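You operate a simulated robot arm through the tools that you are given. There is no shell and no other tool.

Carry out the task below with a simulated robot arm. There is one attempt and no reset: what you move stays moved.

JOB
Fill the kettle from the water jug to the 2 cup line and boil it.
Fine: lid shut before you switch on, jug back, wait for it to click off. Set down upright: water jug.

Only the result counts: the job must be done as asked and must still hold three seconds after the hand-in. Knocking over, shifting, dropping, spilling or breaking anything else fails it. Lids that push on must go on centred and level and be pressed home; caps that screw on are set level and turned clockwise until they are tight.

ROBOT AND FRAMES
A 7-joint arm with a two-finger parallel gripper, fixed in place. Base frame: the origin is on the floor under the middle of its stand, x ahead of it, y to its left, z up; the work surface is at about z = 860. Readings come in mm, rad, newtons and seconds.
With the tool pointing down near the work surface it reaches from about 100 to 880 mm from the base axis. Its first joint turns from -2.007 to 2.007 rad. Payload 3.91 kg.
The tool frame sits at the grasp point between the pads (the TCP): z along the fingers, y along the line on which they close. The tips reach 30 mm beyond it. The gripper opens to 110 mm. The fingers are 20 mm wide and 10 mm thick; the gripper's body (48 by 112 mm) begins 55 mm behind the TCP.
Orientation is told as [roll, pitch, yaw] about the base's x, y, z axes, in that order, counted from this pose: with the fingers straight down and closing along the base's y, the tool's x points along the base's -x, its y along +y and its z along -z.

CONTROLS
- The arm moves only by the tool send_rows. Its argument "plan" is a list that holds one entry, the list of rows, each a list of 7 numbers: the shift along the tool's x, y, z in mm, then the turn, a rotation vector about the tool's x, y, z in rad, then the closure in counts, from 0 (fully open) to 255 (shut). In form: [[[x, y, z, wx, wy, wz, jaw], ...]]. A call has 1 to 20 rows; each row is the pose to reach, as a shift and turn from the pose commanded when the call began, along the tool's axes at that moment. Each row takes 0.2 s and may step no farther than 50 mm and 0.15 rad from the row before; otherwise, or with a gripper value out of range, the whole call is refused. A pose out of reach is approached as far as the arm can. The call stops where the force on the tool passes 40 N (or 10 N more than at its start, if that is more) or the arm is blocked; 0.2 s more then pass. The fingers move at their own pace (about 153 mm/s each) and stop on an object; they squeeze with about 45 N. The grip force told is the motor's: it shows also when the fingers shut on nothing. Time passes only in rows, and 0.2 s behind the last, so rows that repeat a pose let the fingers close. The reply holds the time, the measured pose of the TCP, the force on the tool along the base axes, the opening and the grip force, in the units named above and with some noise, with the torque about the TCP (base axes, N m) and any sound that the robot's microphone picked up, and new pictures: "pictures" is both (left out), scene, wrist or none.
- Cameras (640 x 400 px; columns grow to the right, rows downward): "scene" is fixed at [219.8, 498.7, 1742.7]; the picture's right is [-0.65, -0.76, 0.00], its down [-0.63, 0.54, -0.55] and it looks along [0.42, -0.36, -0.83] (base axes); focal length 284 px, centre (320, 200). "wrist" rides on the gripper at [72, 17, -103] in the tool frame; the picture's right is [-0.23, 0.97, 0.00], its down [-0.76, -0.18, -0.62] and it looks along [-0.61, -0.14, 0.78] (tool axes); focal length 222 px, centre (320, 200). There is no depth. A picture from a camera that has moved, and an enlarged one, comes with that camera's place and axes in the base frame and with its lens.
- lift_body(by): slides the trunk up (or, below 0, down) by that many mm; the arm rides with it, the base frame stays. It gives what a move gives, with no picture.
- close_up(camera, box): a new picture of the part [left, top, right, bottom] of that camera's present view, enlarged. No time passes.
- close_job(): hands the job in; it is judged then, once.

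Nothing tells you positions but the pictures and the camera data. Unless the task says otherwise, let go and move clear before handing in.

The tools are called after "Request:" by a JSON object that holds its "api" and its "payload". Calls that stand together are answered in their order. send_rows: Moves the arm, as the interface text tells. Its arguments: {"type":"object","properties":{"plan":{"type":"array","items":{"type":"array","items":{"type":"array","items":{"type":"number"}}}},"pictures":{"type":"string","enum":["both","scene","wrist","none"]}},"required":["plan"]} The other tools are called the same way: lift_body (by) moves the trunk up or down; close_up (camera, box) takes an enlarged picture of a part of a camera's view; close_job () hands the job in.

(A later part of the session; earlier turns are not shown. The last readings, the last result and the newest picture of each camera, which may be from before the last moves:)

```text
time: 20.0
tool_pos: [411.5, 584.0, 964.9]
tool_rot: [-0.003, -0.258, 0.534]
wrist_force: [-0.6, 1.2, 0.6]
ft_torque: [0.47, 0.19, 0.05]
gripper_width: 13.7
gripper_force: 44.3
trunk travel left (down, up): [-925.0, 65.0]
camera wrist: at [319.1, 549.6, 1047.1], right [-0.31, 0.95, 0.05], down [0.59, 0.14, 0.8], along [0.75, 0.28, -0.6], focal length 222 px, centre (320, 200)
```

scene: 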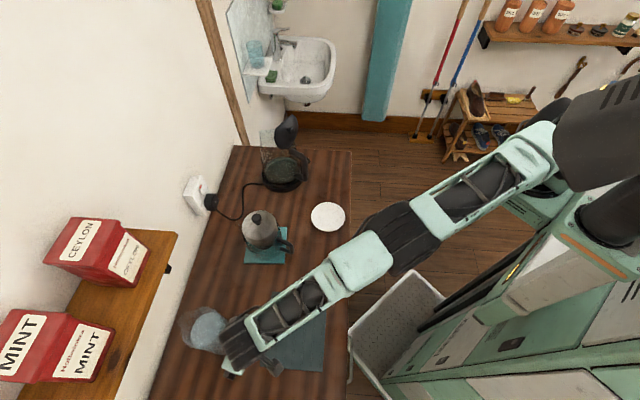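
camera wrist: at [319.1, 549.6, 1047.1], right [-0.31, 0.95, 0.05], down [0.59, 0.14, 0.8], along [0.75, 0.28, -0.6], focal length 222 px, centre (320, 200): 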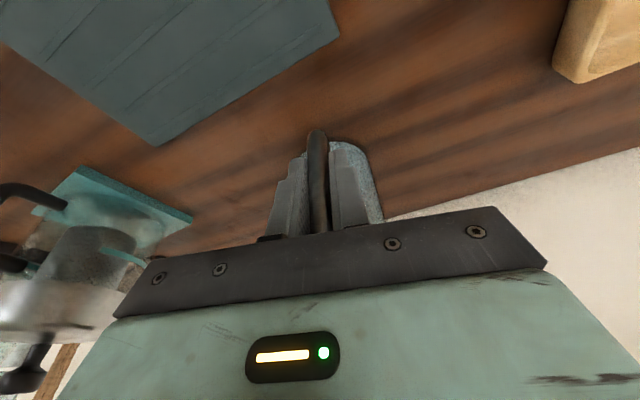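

Grip is firm on the 13.7 mm bar. Lifting gently a few centimetres to check that the jug stays level.

Request:
{"api": "send_rows", "payload": {"plan": [[[-1.3, 0, -4.8, 0, 0, 0, 255], [-2.6, 0, -9.7, 0, 0, 0, 255], [-3.9, 0, -14.5, 0, 0, 0, 255], [-5.2, 0, -19.3, 0, 0, 0, 255], [-6.5, 0, -24.2, 0, 0, 0, 255], [-7.7, 0, -29, 0, 0, 0, 255], [-7.7, 0, -29, 0, 0, 0, 255]]]}}

Request:
{"api": "close_up", "payload": {"camera": "scene", "box": [150, 280, 270, 380]}}

```text
time: 21.6
tool_pos: [410.5, 583.3, 995.6]
tool_rot: [-0.005, -0.257, 0.534]
wrist_force: [0.9, 0.2, -9.6]
ft_torque: [-0.38, 0.66, -0.03]
gripper_width: 13.9
gripper_force: 45.4
trunk travel left (down, up): [-925.0, 65.0]
camera wrist: at [319.0, 548.9, 1077.4], right [-0.31, 0.95, 0.05], down [0.59, 0.14, 0.8], along [0.75, 0.28, -0.6], focal length 222 px, centre (320, 200)
```

scene: 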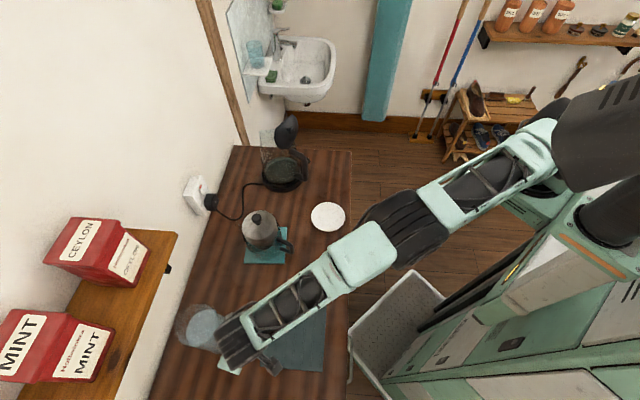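
wrist: 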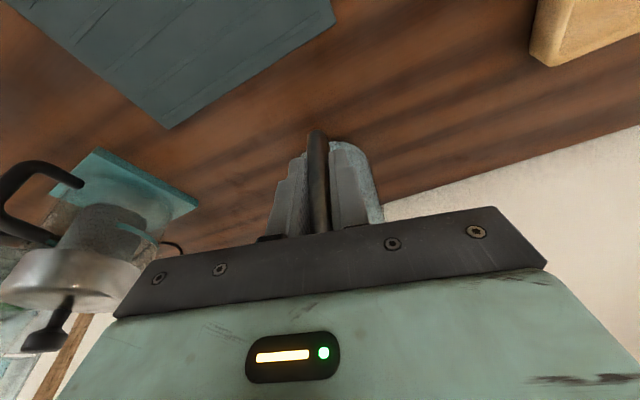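

```text
4.00 times, centred on (210, 330) of scene
camera zoom: at [219.8, 498.7, 1742.7], right [-0.65, -0.76, 0.0], down [-0.63, 0.54, -0.55], along [0.42, -0.36, -0.83], focal length 1137 px, centre (760, -320)
```

zoom: 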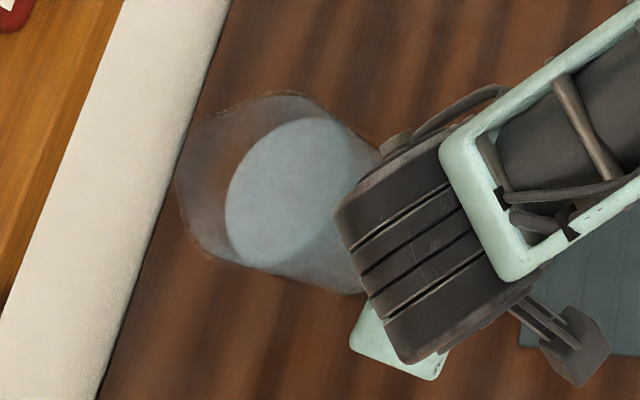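

The jug lifts level with about 9.6 N of weight. There's a shelf over the wall side (around z≈1250), so I'll first draw the jug back toward the robot while rising, then go up clear of it.

Request:
{"api": "send_rows", "payload": {"plan": [[[-5.1, 0, -19.3, 0, 0, 0, 255], [5, -7, -42.7, 0, 0, 0, 255], [23.5, -16.5, -63.1, 0, 0, 0, 255], [44.3, -27.8, -78.9, 0, 0, 0, 255], [64.1, -37.4, -94.5, 0, 0, 0, 255], [66.5, -40.9, -115.9, 0, 0, 0, 255], [61.6, -43.5, -140.4, 0, 0, 0, 255], [53.1, -49.5, -164, 0, 0, 0, 255], [40.8, -58.9, -186.6, 0, 0, 0, 255], [25.5, -72.5, -208.3, 0, 0, 0, 255], [7.6, -89.6, -224.4, 0, 0, 0, 255], [-12.1, -110.9, -234.7, 0, 0, 0, 255], [-12.1, -110.9, -234.7, 0, 0, 0, 255]]]}}

```text
time: 23.7
tool_pos: [367.8, 450.8, 1075.5]
tool_rot: [-0.137, -0.163, 0.557]
wrist_force: [-0.4, 1.0, -9.5]
ft_torque: [-0.35, 0.67, 0.01]
gripper_width: 13.7
gripper_force: 45.1
trunk travel left (down, up): [-925.0, 65.0]
stopped in row 10: the arm was blocked; the commanded pose is now the measured one
camera wrist: at [276.6, 429.8, 1162.8], right [-0.3, 0.95, -0.1], down [0.6, 0.27, 0.76], along [0.74, 0.17, -0.65], focal length 222 px, centre (320, 200)
```

scene: 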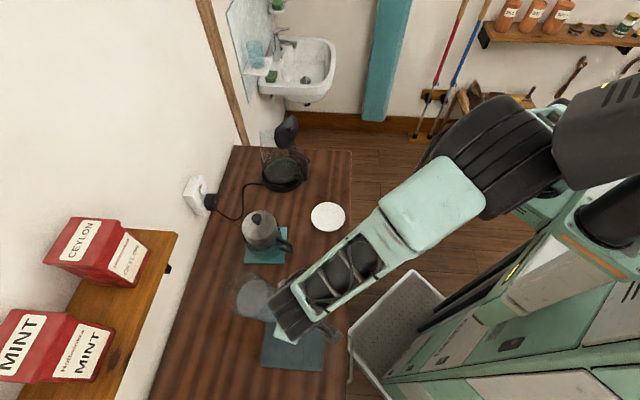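
wrist: 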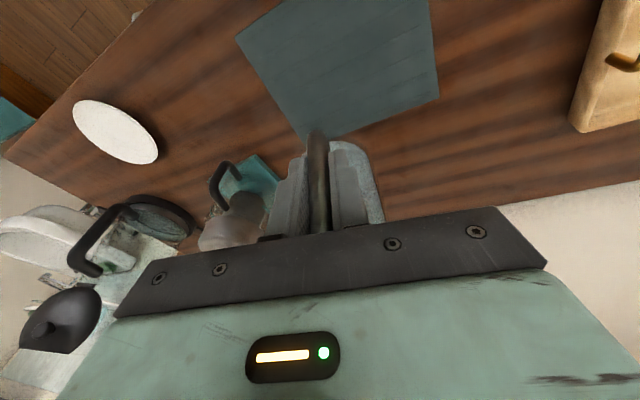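

The arm hit a joint limit while retracting and the jug is slightly tilted (~9°, well below spilling). I'll move back outward a little while levelling it.

Request:
{"api": "send_rows", "payload": {"plan": [[[-12, 8, 1, -0.02, -0.015, 0, 255], [-28, 19, 2, -0.06, -0.04, 0.001, 255], [-45, 30, 4, -0.1, -0.07, 0.003, 255], [-63, 42.8, 5.1, -0.137, -0.095, 0.0065, 255], [-63, 42.8, 5.1, -0.137, -0.095, 0.0065, 255], [-63, 42.8, 5.1, -0.137, -0.095, 0.0065, 255]]]}}

```text
time: 25.1
tool_pos: [401.4, 521.3, 1075.0]
tool_rot: [0.003, -0.261, 0.558]
wrist_force: [0.6, -0.5, -10.5]
ft_torque: [-0.42, 0.65, 0.01]
gripper_width: 13.6
gripper_force: 45.4
trunk travel left (down, up): [-925.0, 65.0]
camera wrist: at [310.7, 483.8, 1157.0], right [-0.33, 0.94, 0.06], down [0.58, 0.15, 0.8], along [0.74, 0.3, -0.6], focal length 222 px, centre (320, 200)
```

scene: 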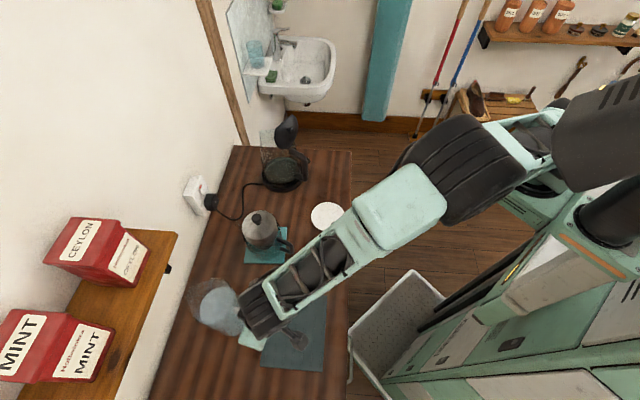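
wrist: 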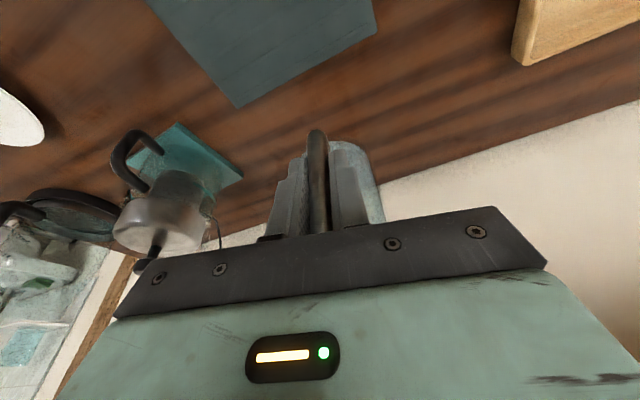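

Level again. I'll inspect the jug and counter for any spill or slip.

Request:
{"api": "close_up", "payload": {"camera": "scene", "box": [150, 250, 310, 370]}}

Request:
{"api": "close_up", "payload": {"camera": "wrist", "box": [260, 100, 420, 240]}}

```text
3.33 times, centred on (230, 310) of scene
camera zoom: at [219.8, 498.7, 1742.7], right [-0.65, -0.76, 0.0], down [-0.63, 0.54, -0.55], along [0.42, -0.36, -0.83], focal length 948 px, centre (620, -167)
```

zoom: 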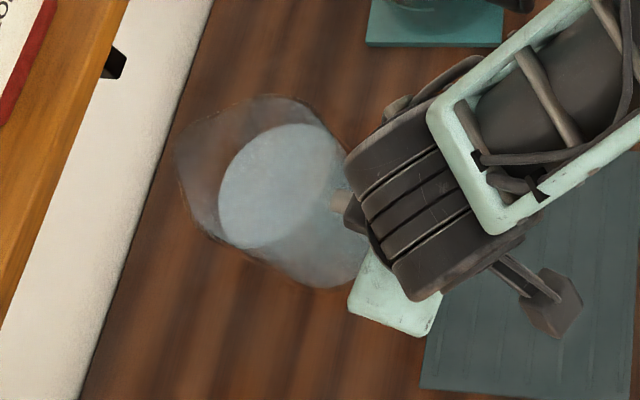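

```text
2.86 times, centred on (340, 170) of wrist
camera zoom: at [310.7, 483.8, 1157.0], right [-0.33, 0.94, 0.06], down [0.58, 0.15, 0.8], along [0.74, 0.3, -0.6], focal length 635 px, centre (263, 286)
```

zoom: 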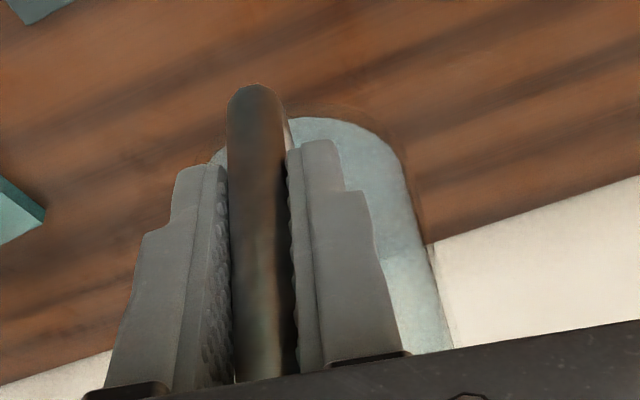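

No spill and the grip is solid. I'll yaw the jug so its spout turns away from the wall and shelf before rising.

Request:
{"api": "send_rows", "payload": {"plan": [[[-3.3, -3.8, -3.3, 0.031, 0, 0.116, 255], [-6.6, -7.6, -6.5, 0.0619, 0, 0.2319, 255], [-9.9, -11.5, -9.8, 0.0929, 0, 0.3478, 255], [-13.2, -15.3, -13, 0.1238, 0, 0.4638, 255], [-16.5, -19.1, -16.3, 0.1548, 0, 0.5797, 255], [-16.5, -19.1, -16.3, 0.1548, 0, 0.5797, 255]]], "pictures": "scene"}}

```text
time: 26.5
tool_pos: [420.4, 511.3, 1096.1]
tool_rot: [0.002, -0.26, -0.046]
wrist_force: [0.0, 0.9, -11.0]
ft_torque: [0.0, 0.79, 0.02]
gripper_width: 13.8
gripper_force: 45.4
trunk travel left (down, up): [-925.0, 65.0]
```

scene: 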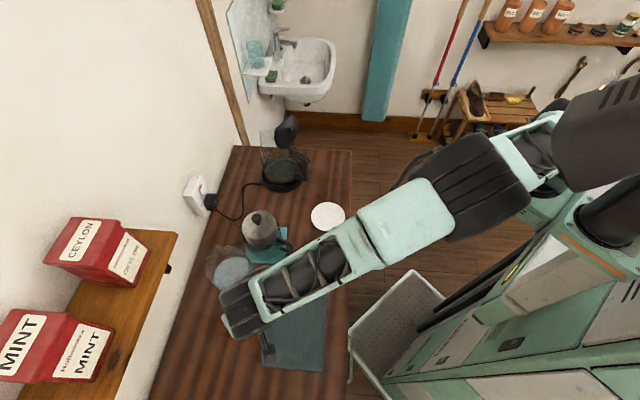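

Yawing worked. Now I'll rise in small steps here, watching for the joint limit.

Request:
{"api": "send_rows", "payload": {"plan": [[[-7, 1, -19.5, 0, 0, 0, 255], [-14, 1.5, -39, 0, 0, 0, 255], [-21, 2.3, -58.6, 0, 0, 0, 255], [-28, 3, -78, 0, 0, 0, 255], [-34.7, 3.8, -97.7, 0, 0, 0, 255], [-41.4, 4.5, -117.3, 0, 0, 0, 255], [-41.4, 4.5, -117.3, 0, 0, 0, 255]]], "pictures": "scene"}}

```text
time: 28.1
tool_pos: [432.6, 514.9, 1217.9]
tool_rot: [-0.004, -0.26, -0.047]
wrist_force: [1.2, 0.2, -10.2]
ft_torque: [0.05, 0.82, -0.01]
gripper_width: 13.6
gripper_force: 45.8
trunk travel left (down, up): [-925.0, 65.0]
```

scene: 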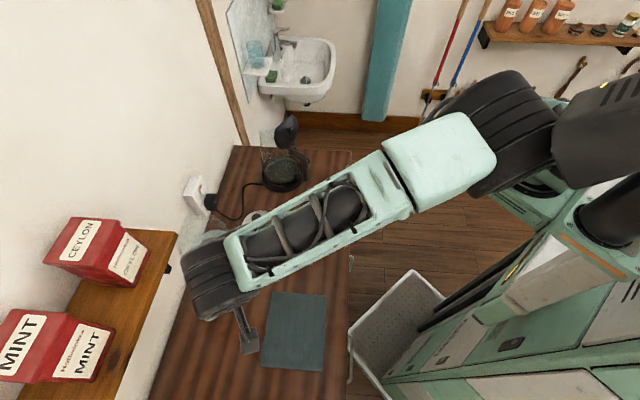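

The jug is high and level. Next I'll carry it over the teapot (with clearance) to a viewing pose left of the kettle while yawing the spout toward it.

Request:
{"api": "send_rows", "payload": {"plan": [[[-21.5, -12.6, 3.7, 0.0242, 0, 0.091, 255], [-43.1, -25.2, 7.3, 0.0484, 0, 0.182, 255], [-64.6, -37.9, 11, 0.0727, 0, 0.2731, 255], [-86.1, -50.5, 14.6, 0.0969, 0, 0.3641, 255], [-107.7, -63.1, 18.3, 0.1211, 0, 0.4551, 255], [-129.2, -75.7, 21.9, 0.1453, 0, 0.5461, 255], [-150.8, -88.3, 25.6, 0.1695, 0, 0.6371, 255], [-172.3, -100.9, 29.2, 0.1937, 0, 0.7281, 255], [-193.8, -113.6, 32.9, 0.218, 0, 0.8192, 255], [-215.4, -126.2, 36.5, 0.2422, 0, 0.9102, 255], [-236.9, -138.8, 40.2, 0.2664, 0, 1.0012, 255], [-236.9, -138.8, 40.2, 0.2664, 0, 1.0012, 255]]]}}

Request:
{"api": "close_up", "payload": {"camera": "wrist", "box": [280, 60, 480, 220]}}

```text
time: 30.7
tool_pos: [664.3, 364.4, 1242.2]
tool_rot: [0.001, -0.257, -1.08]
wrist_force: [0.3, -0.4, -11.2]
ft_torque: [0.69, 0.4, 0.03]
gripper_width: 13.4
gripper_force: 45.6
trunk travel left (down, up): [-925.0, 65.0]
camera wrist: at [632.7, 457.7, 1324.3], right [0.96, 0.26, 0.06], down [0.11, -0.59, 0.8], along [0.25, -0.76, -0.6], focal length 222 px, centre (320, 200)
```

scene: 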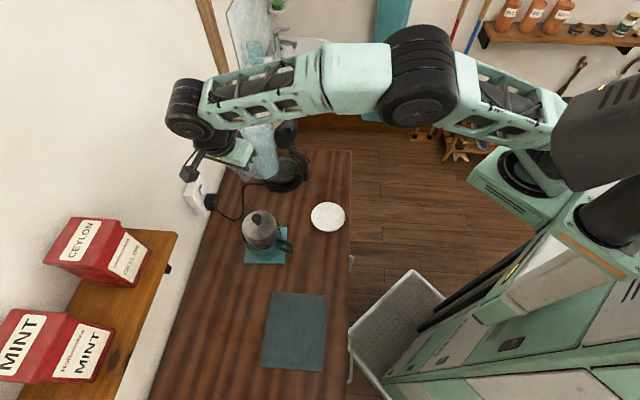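
wrist: 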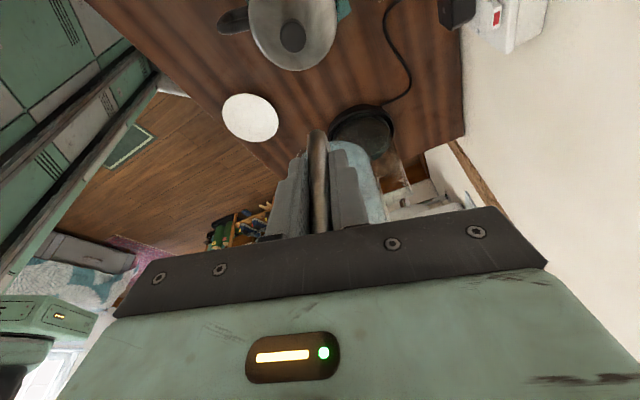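

```text
2.50 times, centred on (380, 140) of wrist
camera zoom: at [632.7, 457.7, 1324.3], right [0.96, 0.26, 0.06], down [0.11, -0.59, 0.8], along [0.25, -0.76, -0.6], focal length 555 px, centre (170, 350)
```

zoom: 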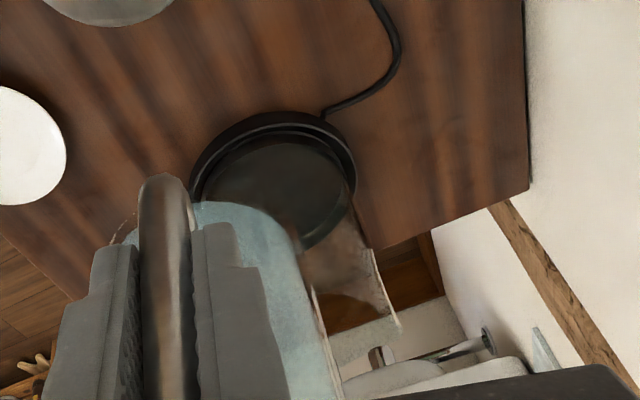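

The jug is at the viewing pose, still level. I'll move it to the pre-pour position just left of and above the kettle opening.

Request:
{"api": "send_rows", "payload": {"plan": [[[-18.2, 12.5, 7.3, 0, 0, 0, 255], [-36.4, 25, 14.5, 0, 0, 0, 255], [-54.6, 37.5, 21.8, 0, 0, 0, 255], [-72.8, 50, 29, 0, 0, 0, 255], [-91, 62.5, 36.3, 0, 0, 0, 255], [-91, 62.5, 36.3, 0, 0, 0, 255]]]}}

Request:
{"api": "close_up", "payload": {"camera": "scene", "box": [230, 90, 330, 200]}}

```text
time: 32.1
tool_pos: [765.0, 307.0, 1230.3]
tool_rot: [0.001, -0.258, -1.079]
wrist_force: [1.0, 0.9, -10.8]
ft_torque: [0.77, 0.42, 0.05]
gripper_width: 13.6
gripper_force: 45.0
trunk travel left (down, up): [-925.0, 65.0]
camera wrist: at [734.5, 400.6, 1313.9], right [0.96, 0.27, 0.06], down [0.12, -0.59, 0.8], along [0.25, -0.76, -0.6], focal length 222 px, centre (320, 200)
```

scene: 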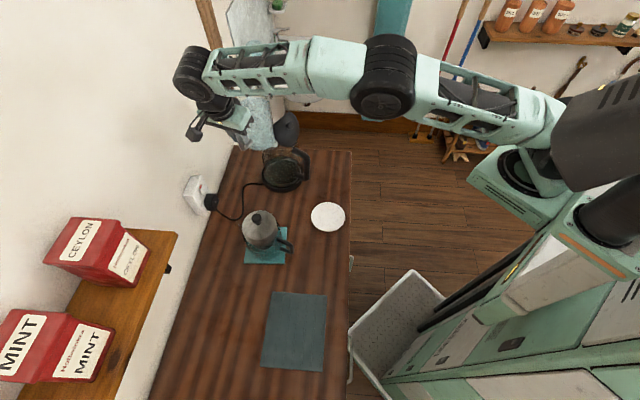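
wrist: 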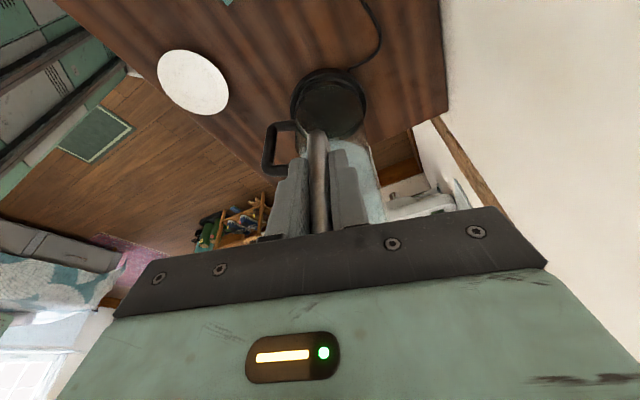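

```text
3.64 times, centred on (280, 145) of scene
camera zoom: at [219.8, 498.7, 1742.7], right [-0.65, -0.76, 0.0], down [-0.63, 0.54, -0.55], along [0.42, -0.36, -0.83], focal length 1034 px, centre (466, 400)
```

zoom: 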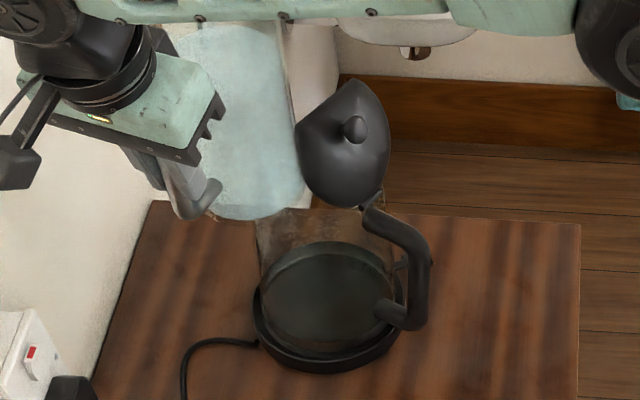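

The jug is beside the opening and the scene camera keeps a clear view of the kettle body. The lid may lean inward, so I'll shift the pour line about 20 mm away from it and tilt partway (40°), below the pouring angle.

Request:
{"api": "send_rows", "payload": {"plan": [[[0.3, 8.5, -3.2, 0, 0.05, 0, 255], [5.7, 16.8, -9.8, 0, 0.13, 0, 255], [13, 20.8, -14.8, 0, 0.262, 0, 255], [17.2, 20.4, -9.7, 0, 0.4, 0, 255], [21.3, 20.8, -0.5, 0, 0.5236, 0, 255], [23.7, 20.9, 13.4, 0, 0.611, 0, 255], [25.8, 20.8, 29.9, 0, 0.698, 0, 255], [25.8, 20.8, 29.9, 0, 0.698, 0, 255]]], "pictures": "scene"}}

Request:
{"api": "close_up", "payload": {"camera": "scene", "box": [230, 80, 330, 200]}}

```text
time: 33.9
tool_pos: [776.4, 335.2, 1196.7]
tool_rot: [0.002, 0.441, -1.079]
wrist_force: [1.3, -0.3, -10.8]
ft_torque: [0.41, 0.24, 0.01]
gripper_width: 13.8
gripper_force: 45.2
trunk travel left (down, up): [-925.0, 65.0]
```

scene: 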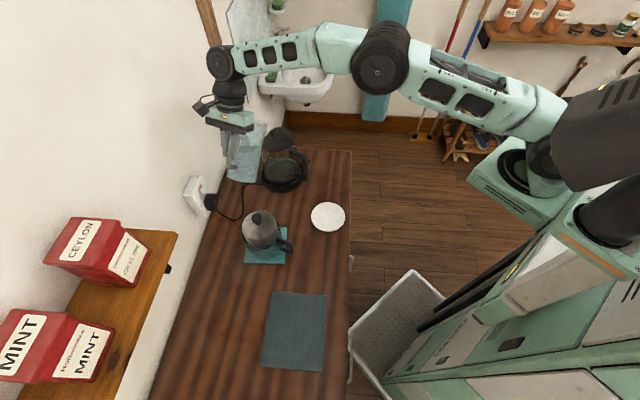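

```text
3.33 times, centred on (280, 140) of scene
camera zoom: at [219.8, 498.7, 1742.7], right [-0.65, -0.76, 0.0], down [-0.63, 0.54, -0.55], along [0.42, -0.36, -0.83], focal length 948 px, centre (453, 400)
```

zoom: 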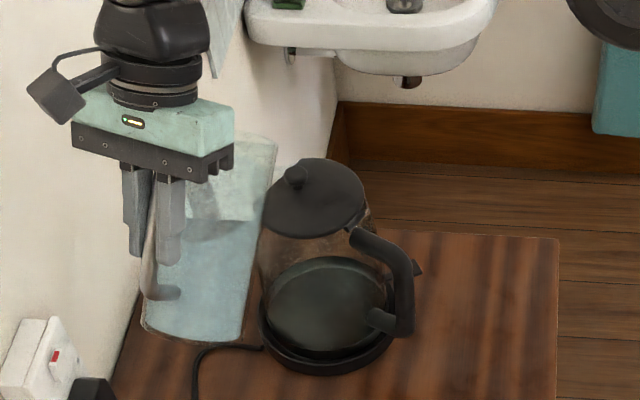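

The lid appears to have moved. I'll zoom in closely to see its state before doing anything else.

Request:
{"api": "close_up", "payload": {"camera": "scene", "box": [250, 120, 310, 170]}}

Request:
{"api": "close_up", "payload": {"camera": "wrist", "box": [160, 0, 480, 240]}}

```text
8.00 times, centred on (280, 145) of scene
camera zoom: at [219.8, 498.7, 1742.7], right [-0.65, -0.76, 0.0], down [-0.63, 0.54, -0.55], along [0.42, -0.36, -0.83], focal length 2274 px, centre (640, 640)
```

zoom: 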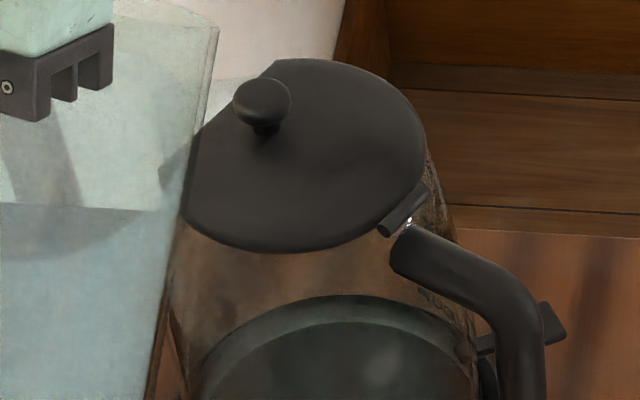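

```text
1.67 times, centred on (320, 120) of wrist
camera zoom: at [780.4, 361.5, 1321.7], right [0.96, 0.28, -0.1], down [0.29, -0.93, 0.24], along [-0.02, -0.26, -0.97], focal length 370 px, centre (320, 333)
```

zoom: 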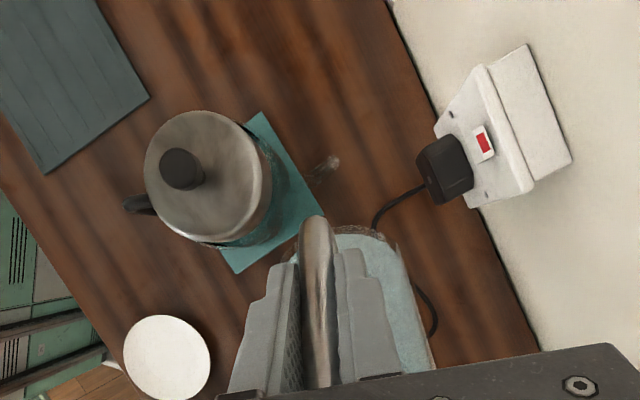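

The lid has swung shut (likely brushed by the jug), so pouring now would spill. I'll retreat, set the jug down temporarily on a clear spot, and reopen the lid. First untilt and back away.

Request:
{"api": "send_rows", "payload": {"plan": [[[15.7, -10.2, -8.6, 0, -0.05, 0, 255], [31.3, -20.3, -17.3, 0, -0.15, 0, 255], [44.4, -28.8, -24.5, 0, -0.27, 0, 255], [52.2, -33.9, -28.8, 0, -0.4, 0, 255], [52.2, -33.9, -28.8, 0, -0.52, 0, 255], [52.2, -33.9, -28.8, 0, -0.62, 0, 255], [52.2, -33.9, -28.8, 0, -0.699, 0, 255], [52.2, -33.9, -28.8, 0, -0.699, 0, 255]]]}}

Request:
{"api": "close_up", "payload": {"camera": "scene", "box": [240, 100, 320, 200]}}

```text
time: 35.7
tool_pos: [728.9, 350.3, 1244.5]
tool_rot: [0.002, -0.26, -1.081]
wrist_force: [0.6, -0.6, -10.7]
ft_torque: [0.69, 0.44, 0.03]
gripper_width: 13.5
gripper_force: 45.0
trunk travel left (down, up): [-925.0, 65.0]
camera wrist: at [698.0, 441.7, 1326.7], right [0.96, 0.27, 0.06], down [0.11, -0.59, 0.8], along [0.25, -0.76, -0.6], focal length 222 px, centre (320, 200)
```

scene: 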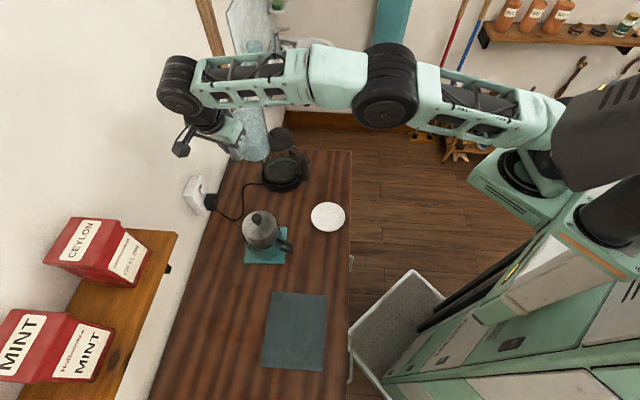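
wrist: 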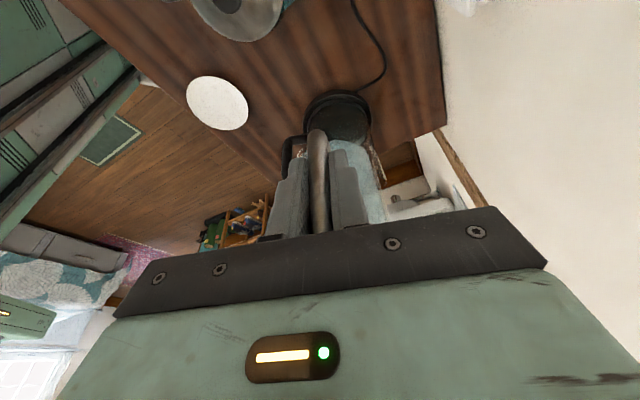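

```text
4.00 times, centred on (280, 150) of scene
camera zoom: at [219.8, 498.7, 1742.7], right [-0.65, -0.76, 0.0], down [-0.63, 0.54, -0.55], along [0.42, -0.36, -0.83], focal length 1137 px, centre (480, 400)
```

zoom: 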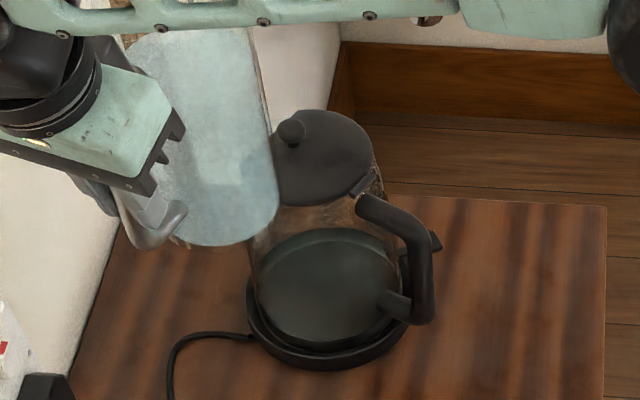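

The jug is level and full. Carrying it back toward a clear temporary spot on the counter between the teapot and its original place.

Request:
{"api": "send_rows", "payload": {"plan": [[[20.8, -15.7, -3.6, -0.0205, 0, -0.0769, 255], [41.6, -31.5, -7.2, -0.0409, 0, -0.1539, 255], [62.4, -47.2, -10.7, -0.0614, 0, -0.2308, 255], [83.1, -62.9, -14.3, -0.0819, 0, -0.3078, 255], [103.9, -78.7, -17.9, -0.1023, 0, -0.3847, 255], [124.7, -94.4, -21.5, -0.1228, 0, -0.4616, 255], [145.5, -110.1, -25, -0.1433, 0, -0.5386, 255], [166.3, -125.8, -28.6, -0.1638, 0, -0.6155, 255], [187.1, -141.6, -32.2, -0.1842, 0, -0.6925, 255], [207.8, -157.3, -35.8, -0.2047, 0, -0.7694, 255], [228.6, -173, -39.3, -0.2252, 0, -0.8463, 255], [249.4, -188.8, -42.9, -0.2456, 0, -0.9233, 255], [270.2, -204.5, -46.5, -0.2661, 0, -1.0002, 255], [270.2, -204.5, -46.5, -0.2661, 0, -1.0002, 255]]]}}

```text
time: 38.9
tool_pos: [471.0, 471.9, 1209.6]
tool_rot: [-0.009, -0.259, -0.127]
wrist_force: [0.4, 0.0, -10.7]
ft_torque: [0.1, 0.77, -0.01]
gripper_width: 13.6
gripper_force: 45.0
trunk travel left (down, up): [-925.0, 65.0]
stopped in row 14: the arm was blocked; the commanded pose is now the measured one
camera wrist: at [377.8, 501.5, 1291.7], right [0.34, 0.94, 0.05], down [0.55, -0.24, 0.8], along [0.76, -0.25, -0.6], focal length 222 px, centre (320, 200)
```

scene: 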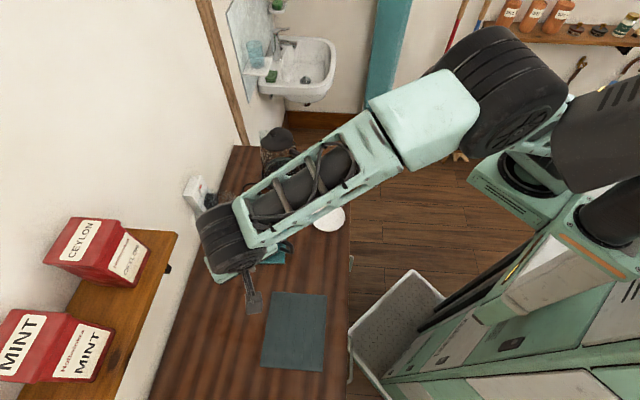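
wrist: 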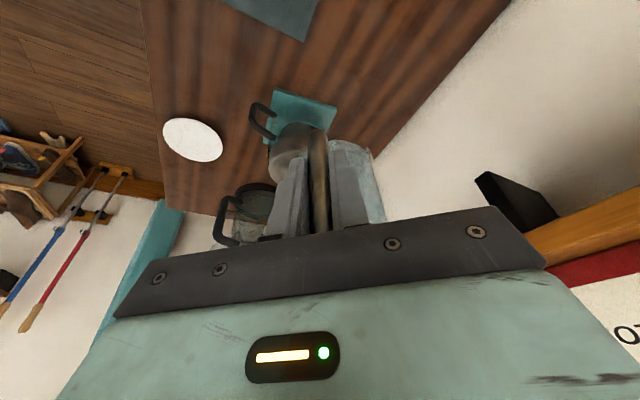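

It stopped near the same limit but stayed level. I'll follow the exact corridor that worked earlier and descend there.

Request:
{"api": "send_rows", "payload": {"plan": [[[12.8, 12.7, -5.1, -0.0098, 0, -0.0258, 255], [25.7, 25.4, -10.3, -0.0197, 0, -0.0515, 255], [38.5, 38.1, -15.4, -0.0295, 0, -0.0773, 255], [47, 37.2, 7.1, -0.0295, 0, -0.0773, 255], [55.6, 36.3, 29.6, -0.0295, 0, -0.0773, 255], [64.1, 35.3, 52, -0.0295, 0, -0.0773, 255], [72.7, 34.4, 74.5, -0.0295, 0, -0.0773, 255], [81.2, 33.5, 97, -0.0295, 0, -0.0773, 255], [81.2, 33.5, 97, -0.0295, 0, -0.0773, 255]]]}}

```text
time: 40.9
tool_pos: [421.1, 511.5, 1098.1]
tool_rot: [0.002, -0.26, -0.045]
wrist_force: [-0.4, 1.5, -10.7]
ft_torque: [0.02, 0.76, -0.01]
gripper_width: 13.7
gripper_force: 44.6
trunk travel left (down, up): [-925.0, 65.0]
camera wrist: at [324.5, 531.3, 1179.3], right [0.26, 0.96, 0.06], down [0.57, -0.21, 0.8], along [0.78, -0.17, -0.6], focal length 222 px, centre (320, 200)
```

scene: 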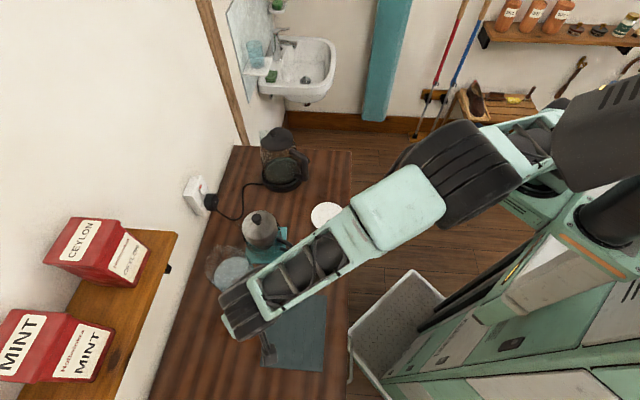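
wrist: 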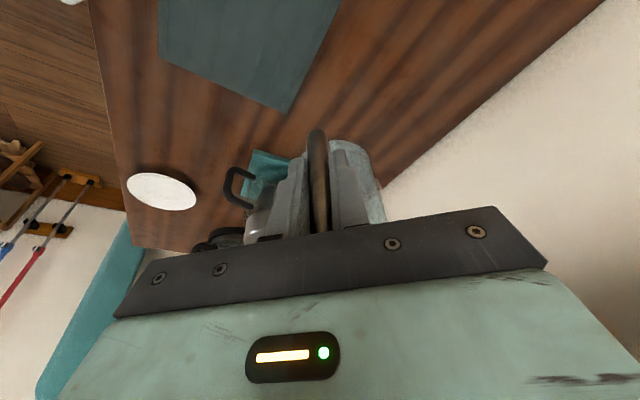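

Down to carrying height at the clear area. I'll zoom on the scene to check where the jug would land relative to the mat and teapot.

Request:
{"api": "close_up", "payload": {"camera": "scene", "box": [180, 200, 320, 330]}}

Request:
{"api": "close_up", "payload": {"camera": "wrist", "box": [220, 60, 460, 240]}}

```text
3.08 times, centred on (250, 265) of scene
camera zoom: at [219.8, 498.7, 1742.7], right [-0.65, -0.76, 0.0], down [-0.63, 0.54, -0.55], along [0.42, -0.36, -0.83], focal length 875 px, centre (535, 0)
```

zoom: 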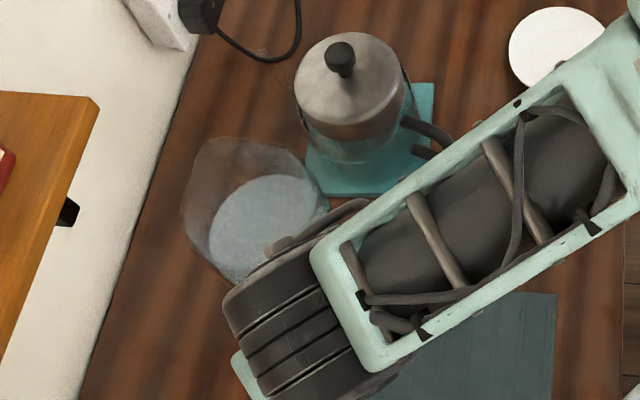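

```text
2.22 times, centred on (340, 150) of wrist
camera zoom: at [324.5, 531.3, 1179.3], right [0.26, 0.96, 0.06], down [0.57, -0.21, 0.8], along [0.78, -0.17, -0.6], focal length 494 px, centre (276, 311)
```

zoom: 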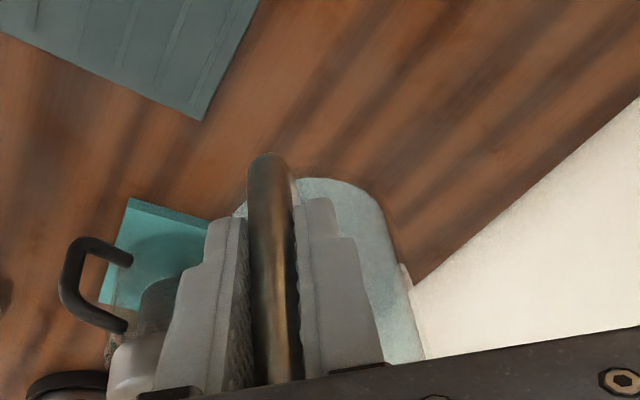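

There's clear space. Lowering the jug toward the counter around (522,526), stopping just above contact.

Request:
{"api": "send_rows", "payload": {"plan": [[[4.3, 4.7, 24.2, 0, 0, 0, 255], [8.7, 9.5, 48.4, 0, 0, 0, 255], [13, 14.2, 72.6, 0, 0, 0, 255], [17.3, 18.9, 96.8, 0, 0, 0, 255], [21, 18.9, 110.4, 0, 0.001, 0, 255], [24.5, 18.9, 123.9, 0, 0.002, 0, 255], [24.5, 18.9, 123.9, 0, 0.002, 0, 255]]], "pictures": "scene"}}

```text
time: 42.5
tool_pos: [430.9, 530.6, 970.6]
tool_rot: [0.004, -0.259, -0.045]
wrist_force: [-0.6, -0.2, -10.1]
ft_torque: [0.05, 0.83, -0.02]
gripper_width: 13.9
gripper_force: 45.1
trunk travel left (down, up): [-925.0, 65.0]
```

scene: 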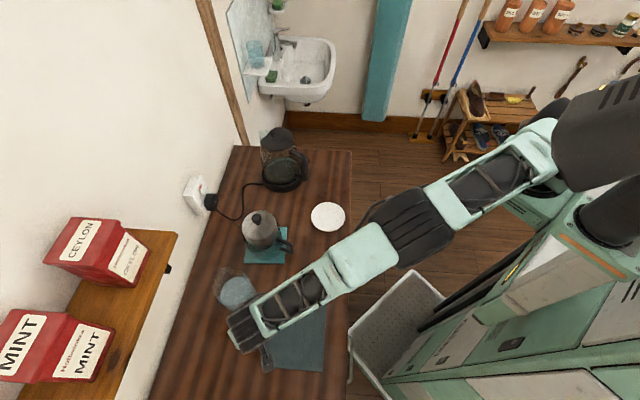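

Just above the counter. Lowering the last few millimetres.

Request:
{"api": "send_rows", "payload": {"plan": [[[0.4, 0, 1.45, 0, 0, 0, 255], [0.8, 0, 2.9, 0, 0, 0, 255], [1.1, 0, 4.1, 0, 0, 0, 255], [1.1, 0, 4.1, 0, 0, 0, 255]]], "pictures": "none"}}

```text
time: 43.5
tool_pos: [430.6, 531.9, 966.9]
tool_rot: [0.004, -0.258, -0.044]
wrist_force: [-2.0, 0.3, -5.9]
ft_torque: [-0.04, 0.5, -0.01]
gripper_width: 13.6
gripper_force: 44.9
trunk travel left (down, up): [-925.0, 65.0]
```

Request:
{"api": "send_rows", "payload": {"plan": [[[0.2, 0, 0.7, 0, 0, 0, 255], [0.4, 0, 1.4, 0, 0, 0, 255], [0.4, 0, 1.4, 0, 0, 0, 255]]], "pictures": "none"}}

```text
time: 44.3
tool_pos: [431.9, 532.7, 966.1]
tool_rot: [0.006, -0.26, -0.044]
wrist_force: [-2.9, 0.2, 2.6]
ft_torque: [-0.23, -0.59, -0.02]
gripper_width: 13.7
gripper_force: 45.4
trunk travel left (down, up): [-925.0, 65.0]
```

The jug rests on the counter. Releasing it and backing the fingers straight up off the handle.

Request:
{"api": "send_rows", "payload": {"plan": [[[0, 0, 0, 0, 0, 0, 180], [0, 0, 0, 0, 0, 0, 60], [0, 0, 0, 0, 0, 0, 0], [0, 0, 0, 0, 0, 0, 0], [0, 0, -30, 0, 0, 0, 0], [0, 0, -65, 0, 0, 0, 0], [0, 0, -105, 0, 0, 0, 0], [0, 0, -150, 0, 0, 0, 0]]]}}

Request:
{"api": "close_up", "payload": {"camera": "scene", "box": [180, 200, 320, 330]}}

Request:
{"api": "close_up", "payload": {"camera": "scene", "box": [250, 110, 320, 196]}}

```text
time: 46.1
tool_pos: [393.3, 529.9, 1109.9]
tool_rot: [0.001, -0.259, -0.044]
wrist_force: [1.5, -0.6, -0.9]
ft_torque: [-0.05, 0.03, 0.01]
gripper_width: 110.0
gripper_force: 0.0
trunk travel left (down, up): [-925.0, 65.0]
camera wrist: at [296.9, 550.8, 1192.8], right [0.26, 0.96, 0.06], down [0.57, -0.2, 0.8], along [0.78, -0.18, -0.6], focal length 222 px, centre (320, 200)
```

scene: 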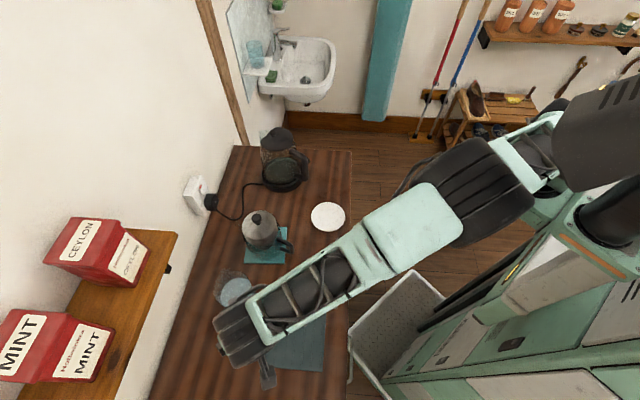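
wrist: 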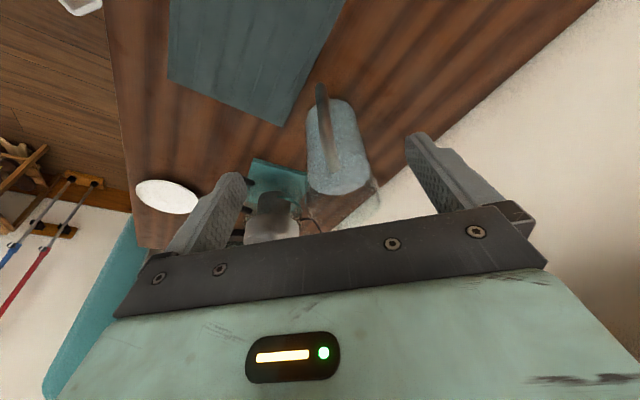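

```text
3.08 times, centred on (250, 265) of scene
camera zoom: at [219.8, 498.7, 1742.7], right [-0.65, -0.76, 0.0], down [-0.63, 0.54, -0.55], along [0.42, -0.36, -0.83], focal length 875 px, centre (535, 0)
```

zoom: 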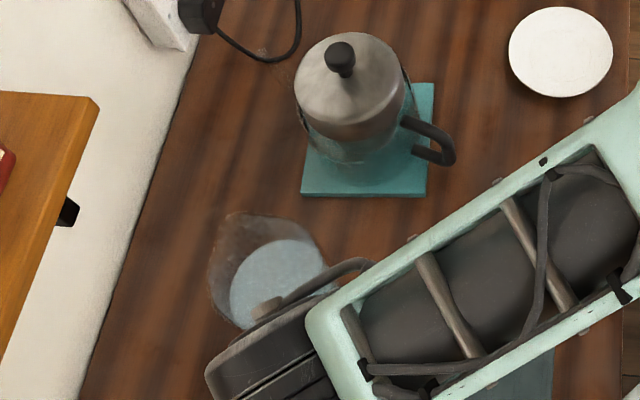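

```text
4.65 times, centred on (285, 153) of scene
camera zoom: at [219.8, 498.7, 1742.7], right [-0.65, -0.76, 0.0], down [-0.63, 0.54, -0.55], along [0.42, -0.36, -0.83], focal length 1322 px, centre (483, 419)
```

zoom: 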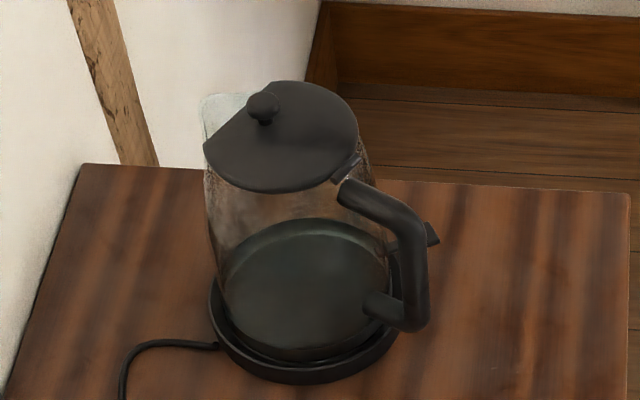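

The jug stands upright on the temporary spot and the kettle hasn't moved; its lid is shut. I'll fly over to look at the lid and knob up close.

Request:
{"api": "send_rows", "payload": {"plan": [[[-10, -2, -35, 0, 0.03, 0, 0], [-36, -26, -52, 0, 0.06, 0, 0], [-67, -50, -55, 0, 0.09, 0, 0], [-98, -74, -57, 0, 0.12, 0, 0], [-129, -98, -59, 0, 0.15, 0, 0], [-160, -122, -61, 0, 0.18, 0, 0], [-191, -146, -63, 0, 0.21, 0, 0], [-222, -170, -65, 0, 0.235, 0, 0], [-253, -195, -67, 0, 0.259, 0, 0], [-283.9, -218.8, -69.6, 0, 0.259, 0, 0]]], "pictures": "wrist"}}

```text
time: 48.3
tool_pos: [642.6, 303.8, 1249.5]
tool_rot: [0.004, 0.002, -0.041]
wrist_force: [-0.5, 0.6, -0.1]
ft_torque: [-0.03, 0.0, 0.01]
gripper_width: 110.0
gripper_force: 0.1
trunk travel left (down, up): [-925.0, 65.0]
camera wrist: at [570.5, 323.5, 1353.9], right [0.27, 0.96, 0.0], down [0.75, -0.21, 0.62], along [0.6, -0.17, -0.78], focal length 222 px, centre (320, 200)
```

wrist: 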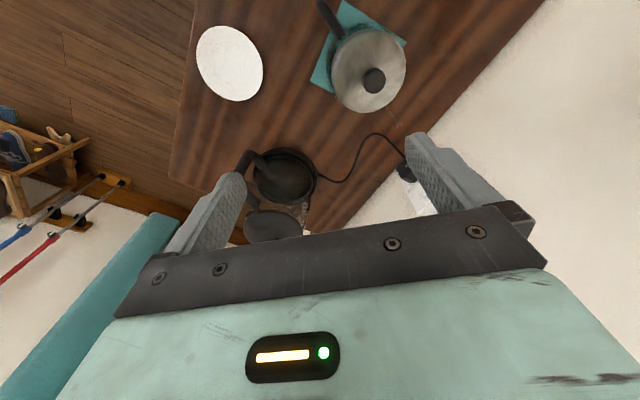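

Request:
{"api": "send_rows", "payload": {"plan": [[[-20.7, -29.9, 3.9, 0, 0, -0.106, 0], [-41.4, -59.9, 7.8, 0, 0, -0.212, 0], [-62.2, -89.8, 11.7, 0, 0, -0.318, 0], [-82.9, -119.8, 15.6, 0, 0, -0.424, 0], [-103.6, -149.7, 19.5, 0, 0, -0.53, 0]]], "pictures": "wrist"}}

Request:
{"api": "close_up", "payload": {"camera": "wrist", "box": [220, 80, 420, 220]}}

```text
time: 49.5
tool_pos: [738.1, 148.3, 1227.6]
tool_rot: [0.005, -0.002, 0.489]
wrist_force: [0.3, -0.2, 0.0]
ft_torque: [-0.05, 0.0, -0.01]
gripper_width: 109.9
gripper_force: 0.0
trunk travel left (down, up): [-925.0, 65.0]
camera wrist: at [666.4, 129.1, 1330.3], right [-0.26, 0.97, 0.0], down [0.76, 0.2, 0.62], along [0.6, 0.16, -0.78], focal length 222 px, centre (320, 200)
```

wrist: 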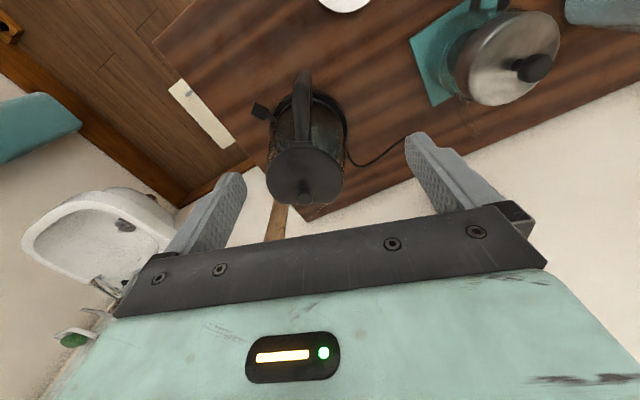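

```text
2.86 times, centred on (320, 150) of wrist
camera zoom: at [666.4, 129.1, 1330.3], right [-0.26, 0.97, 0.0], down [0.76, 0.2, 0.62], along [0.6, 0.16, -0.78], focal length 635 px, centre (320, 343)
```

zoom: 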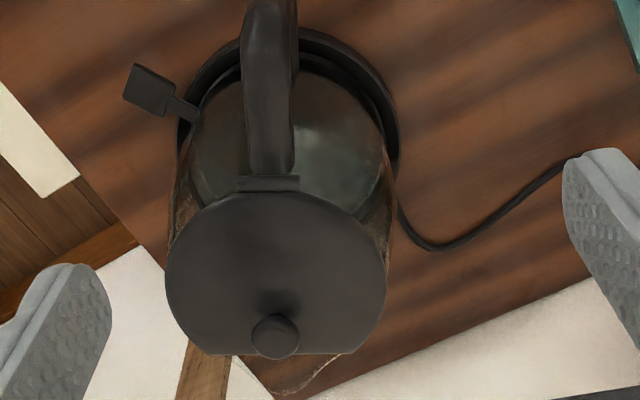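

Now I can see clearly: the lid is shut, the hinge is at about (794,139,1055), the knob top at about (854,158,1090), and the kettle's handle-to-spout axis points ~17° (kettle axis ≈(842,156)). I'll position above the knob with the jaws closing parallel to the hinge, to lift the lid open.

Request:
{"api": "send_rows", "payload": {"plan": [[[-21.5, -9.2, 15.5, 0, 0, 0.04, 0], [-42.9, -18.4, 31, 0, 0, 0.08, 0], [-64.4, -27.7, 46.6, 0, 0, 0.12, 60], [-85.8, -36.9, 62.1, 0, 0, 0.16, 110], [-107.3, -46.1, 77.6, 0, 0, 0.192, 130], [-107.3, -46.1, 77.6, 0, 0, 0.192, 130]]]}}

Request:
{"api": "close_up", "payload": {"camera": "wrist", "box": [220, 80, 420, 220]}}

Request:
{"api": "close_up", "payload": {"camera": "scene", "box": [240, 80, 320, 160]}}

```text
time: 50.9
tool_pos: [854.5, 156.7, 1151.8]
tool_rot: [0.004, 0.0, 0.293]
wrist_force: [0.0, 0.5, 0.0]
ft_torque: [0.0, 0.01, 0.0]
gripper_width: 53.8
gripper_force: 0.2
trunk travel left (down, up): [-925.0, 65.0]
camera wrist: at [780.5, 151.3, 1256.3], right [-0.06, 1.0, 0.0], down [0.78, 0.05, 0.62], along [0.62, 0.04, -0.78], focal length 222 px, centre (320, 200)
```

scene: 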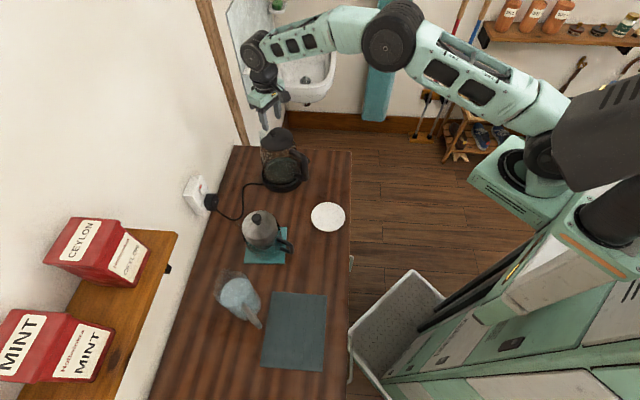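
wrist: 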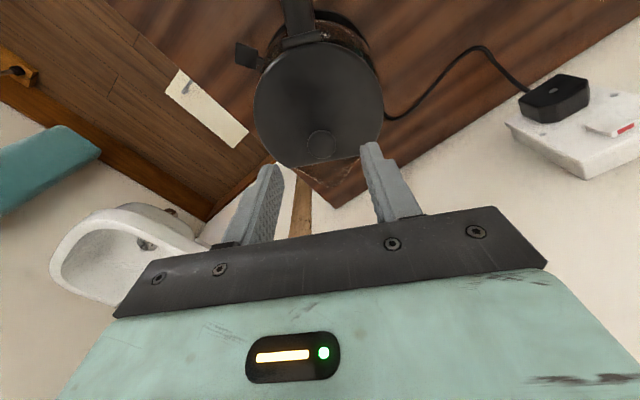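

```text
2.86 times, centred on (320, 150) of wrist
camera zoom: at [780.5, 151.3, 1256.3], right [-0.06, 1.0, 0.0], down [0.78, 0.05, 0.62], along [0.62, 0.04, -0.78], focal length 635 px, centre (320, 343)
```

zoom: 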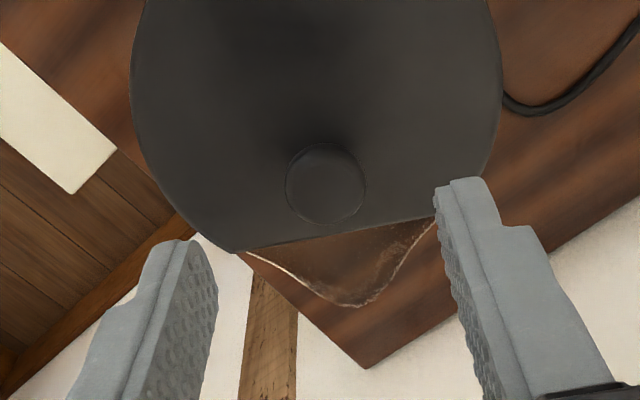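

```text
5.00 times, centred on (280, 120) of scene
camera zoom: at [219.8, 498.7, 1742.7], right [-0.65, -0.76, 0.0], down [-0.63, 0.54, -0.55], along [0.42, -0.36, -0.83], focal length 1421 px, centre (520, 600)
```

zoom: 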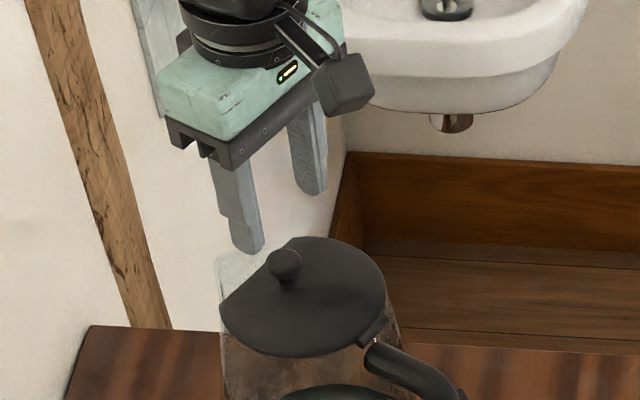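

The knob sits right between the fingertips at about (856,158,1088). Lowering so the fingertips straddle the knob, then gripping it.

Request:
{"api": "send_rows", "payload": {"plan": [[[-0.6, 0.3, 17, 0, 0, 0, 130], [-1.2, 0.6, 34, 0, 0, 0, 130], [-1.8, 0.8, 51, 0, 0, 0, 130], [-1.8, 0.8, 51, 0, 0, 0, 130]]], "pictures": "wrist"}}

Request:
{"api": "close_up", "payload": {"camera": "wrist", "box": [220, 100, 420, 230]}}

Request:
{"api": "close_up", "payload": {"camera": "scene", "box": [240, 80, 320, 160]}}

```text
time: 51.9
tool_pos: [855.2, 159.5, 1099.8]
tool_rot: [0.002, -0.001, 0.295]
wrist_force: [-0.3, 0.4, 0.0]
ft_torque: [0.01, 0.01, 0.01]
gripper_width: 53.8
gripper_force: 0.0
trunk travel left (down, up): [-925.0, 65.0]
camera wrist: at [780.5, 153.0, 1204.6], right [-0.06, 1.0, 0.0], down [0.78, 0.05, 0.62], along [0.62, 0.04, -0.78], focal length 222 px, centre (320, 200)
```

wrist: 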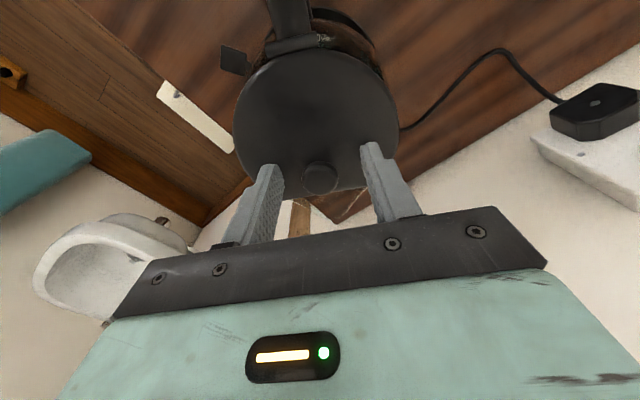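

```text
3.08 times, centred on (320, 165) of wrist
camera zoom: at [780.5, 153.0, 1204.6], right [-0.06, 1.0, 0.0], down [0.78, 0.05, 0.62], along [0.62, 0.04, -0.78], focal length 684 px, centre (320, 308)
```

zoom: 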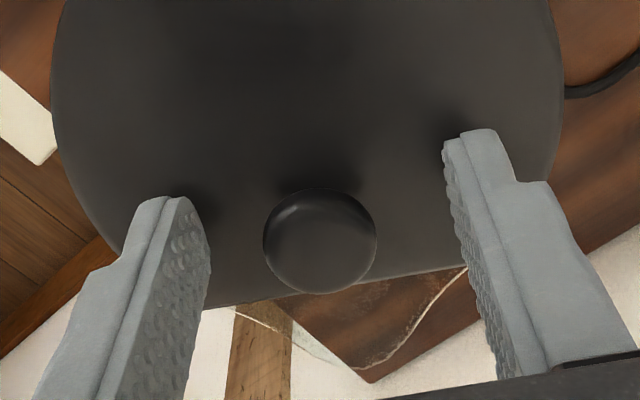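

```text
5.00 times, centred on (280, 120) of scene
camera zoom: at [219.8, 498.7, 1742.7], right [-0.65, -0.76, 0.0], down [-0.63, 0.54, -0.55], along [0.42, -0.36, -0.83], focal length 1421 px, centre (520, 600)
```

zoom: 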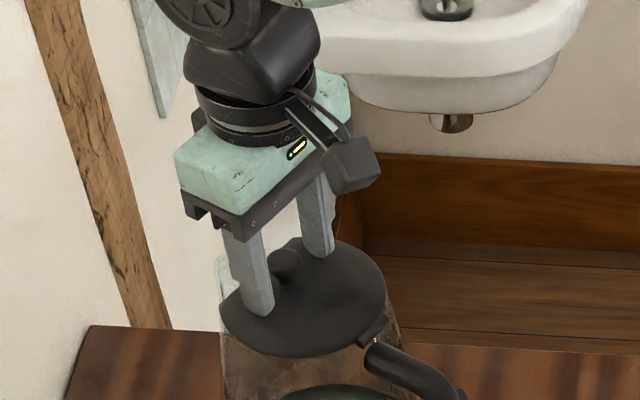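

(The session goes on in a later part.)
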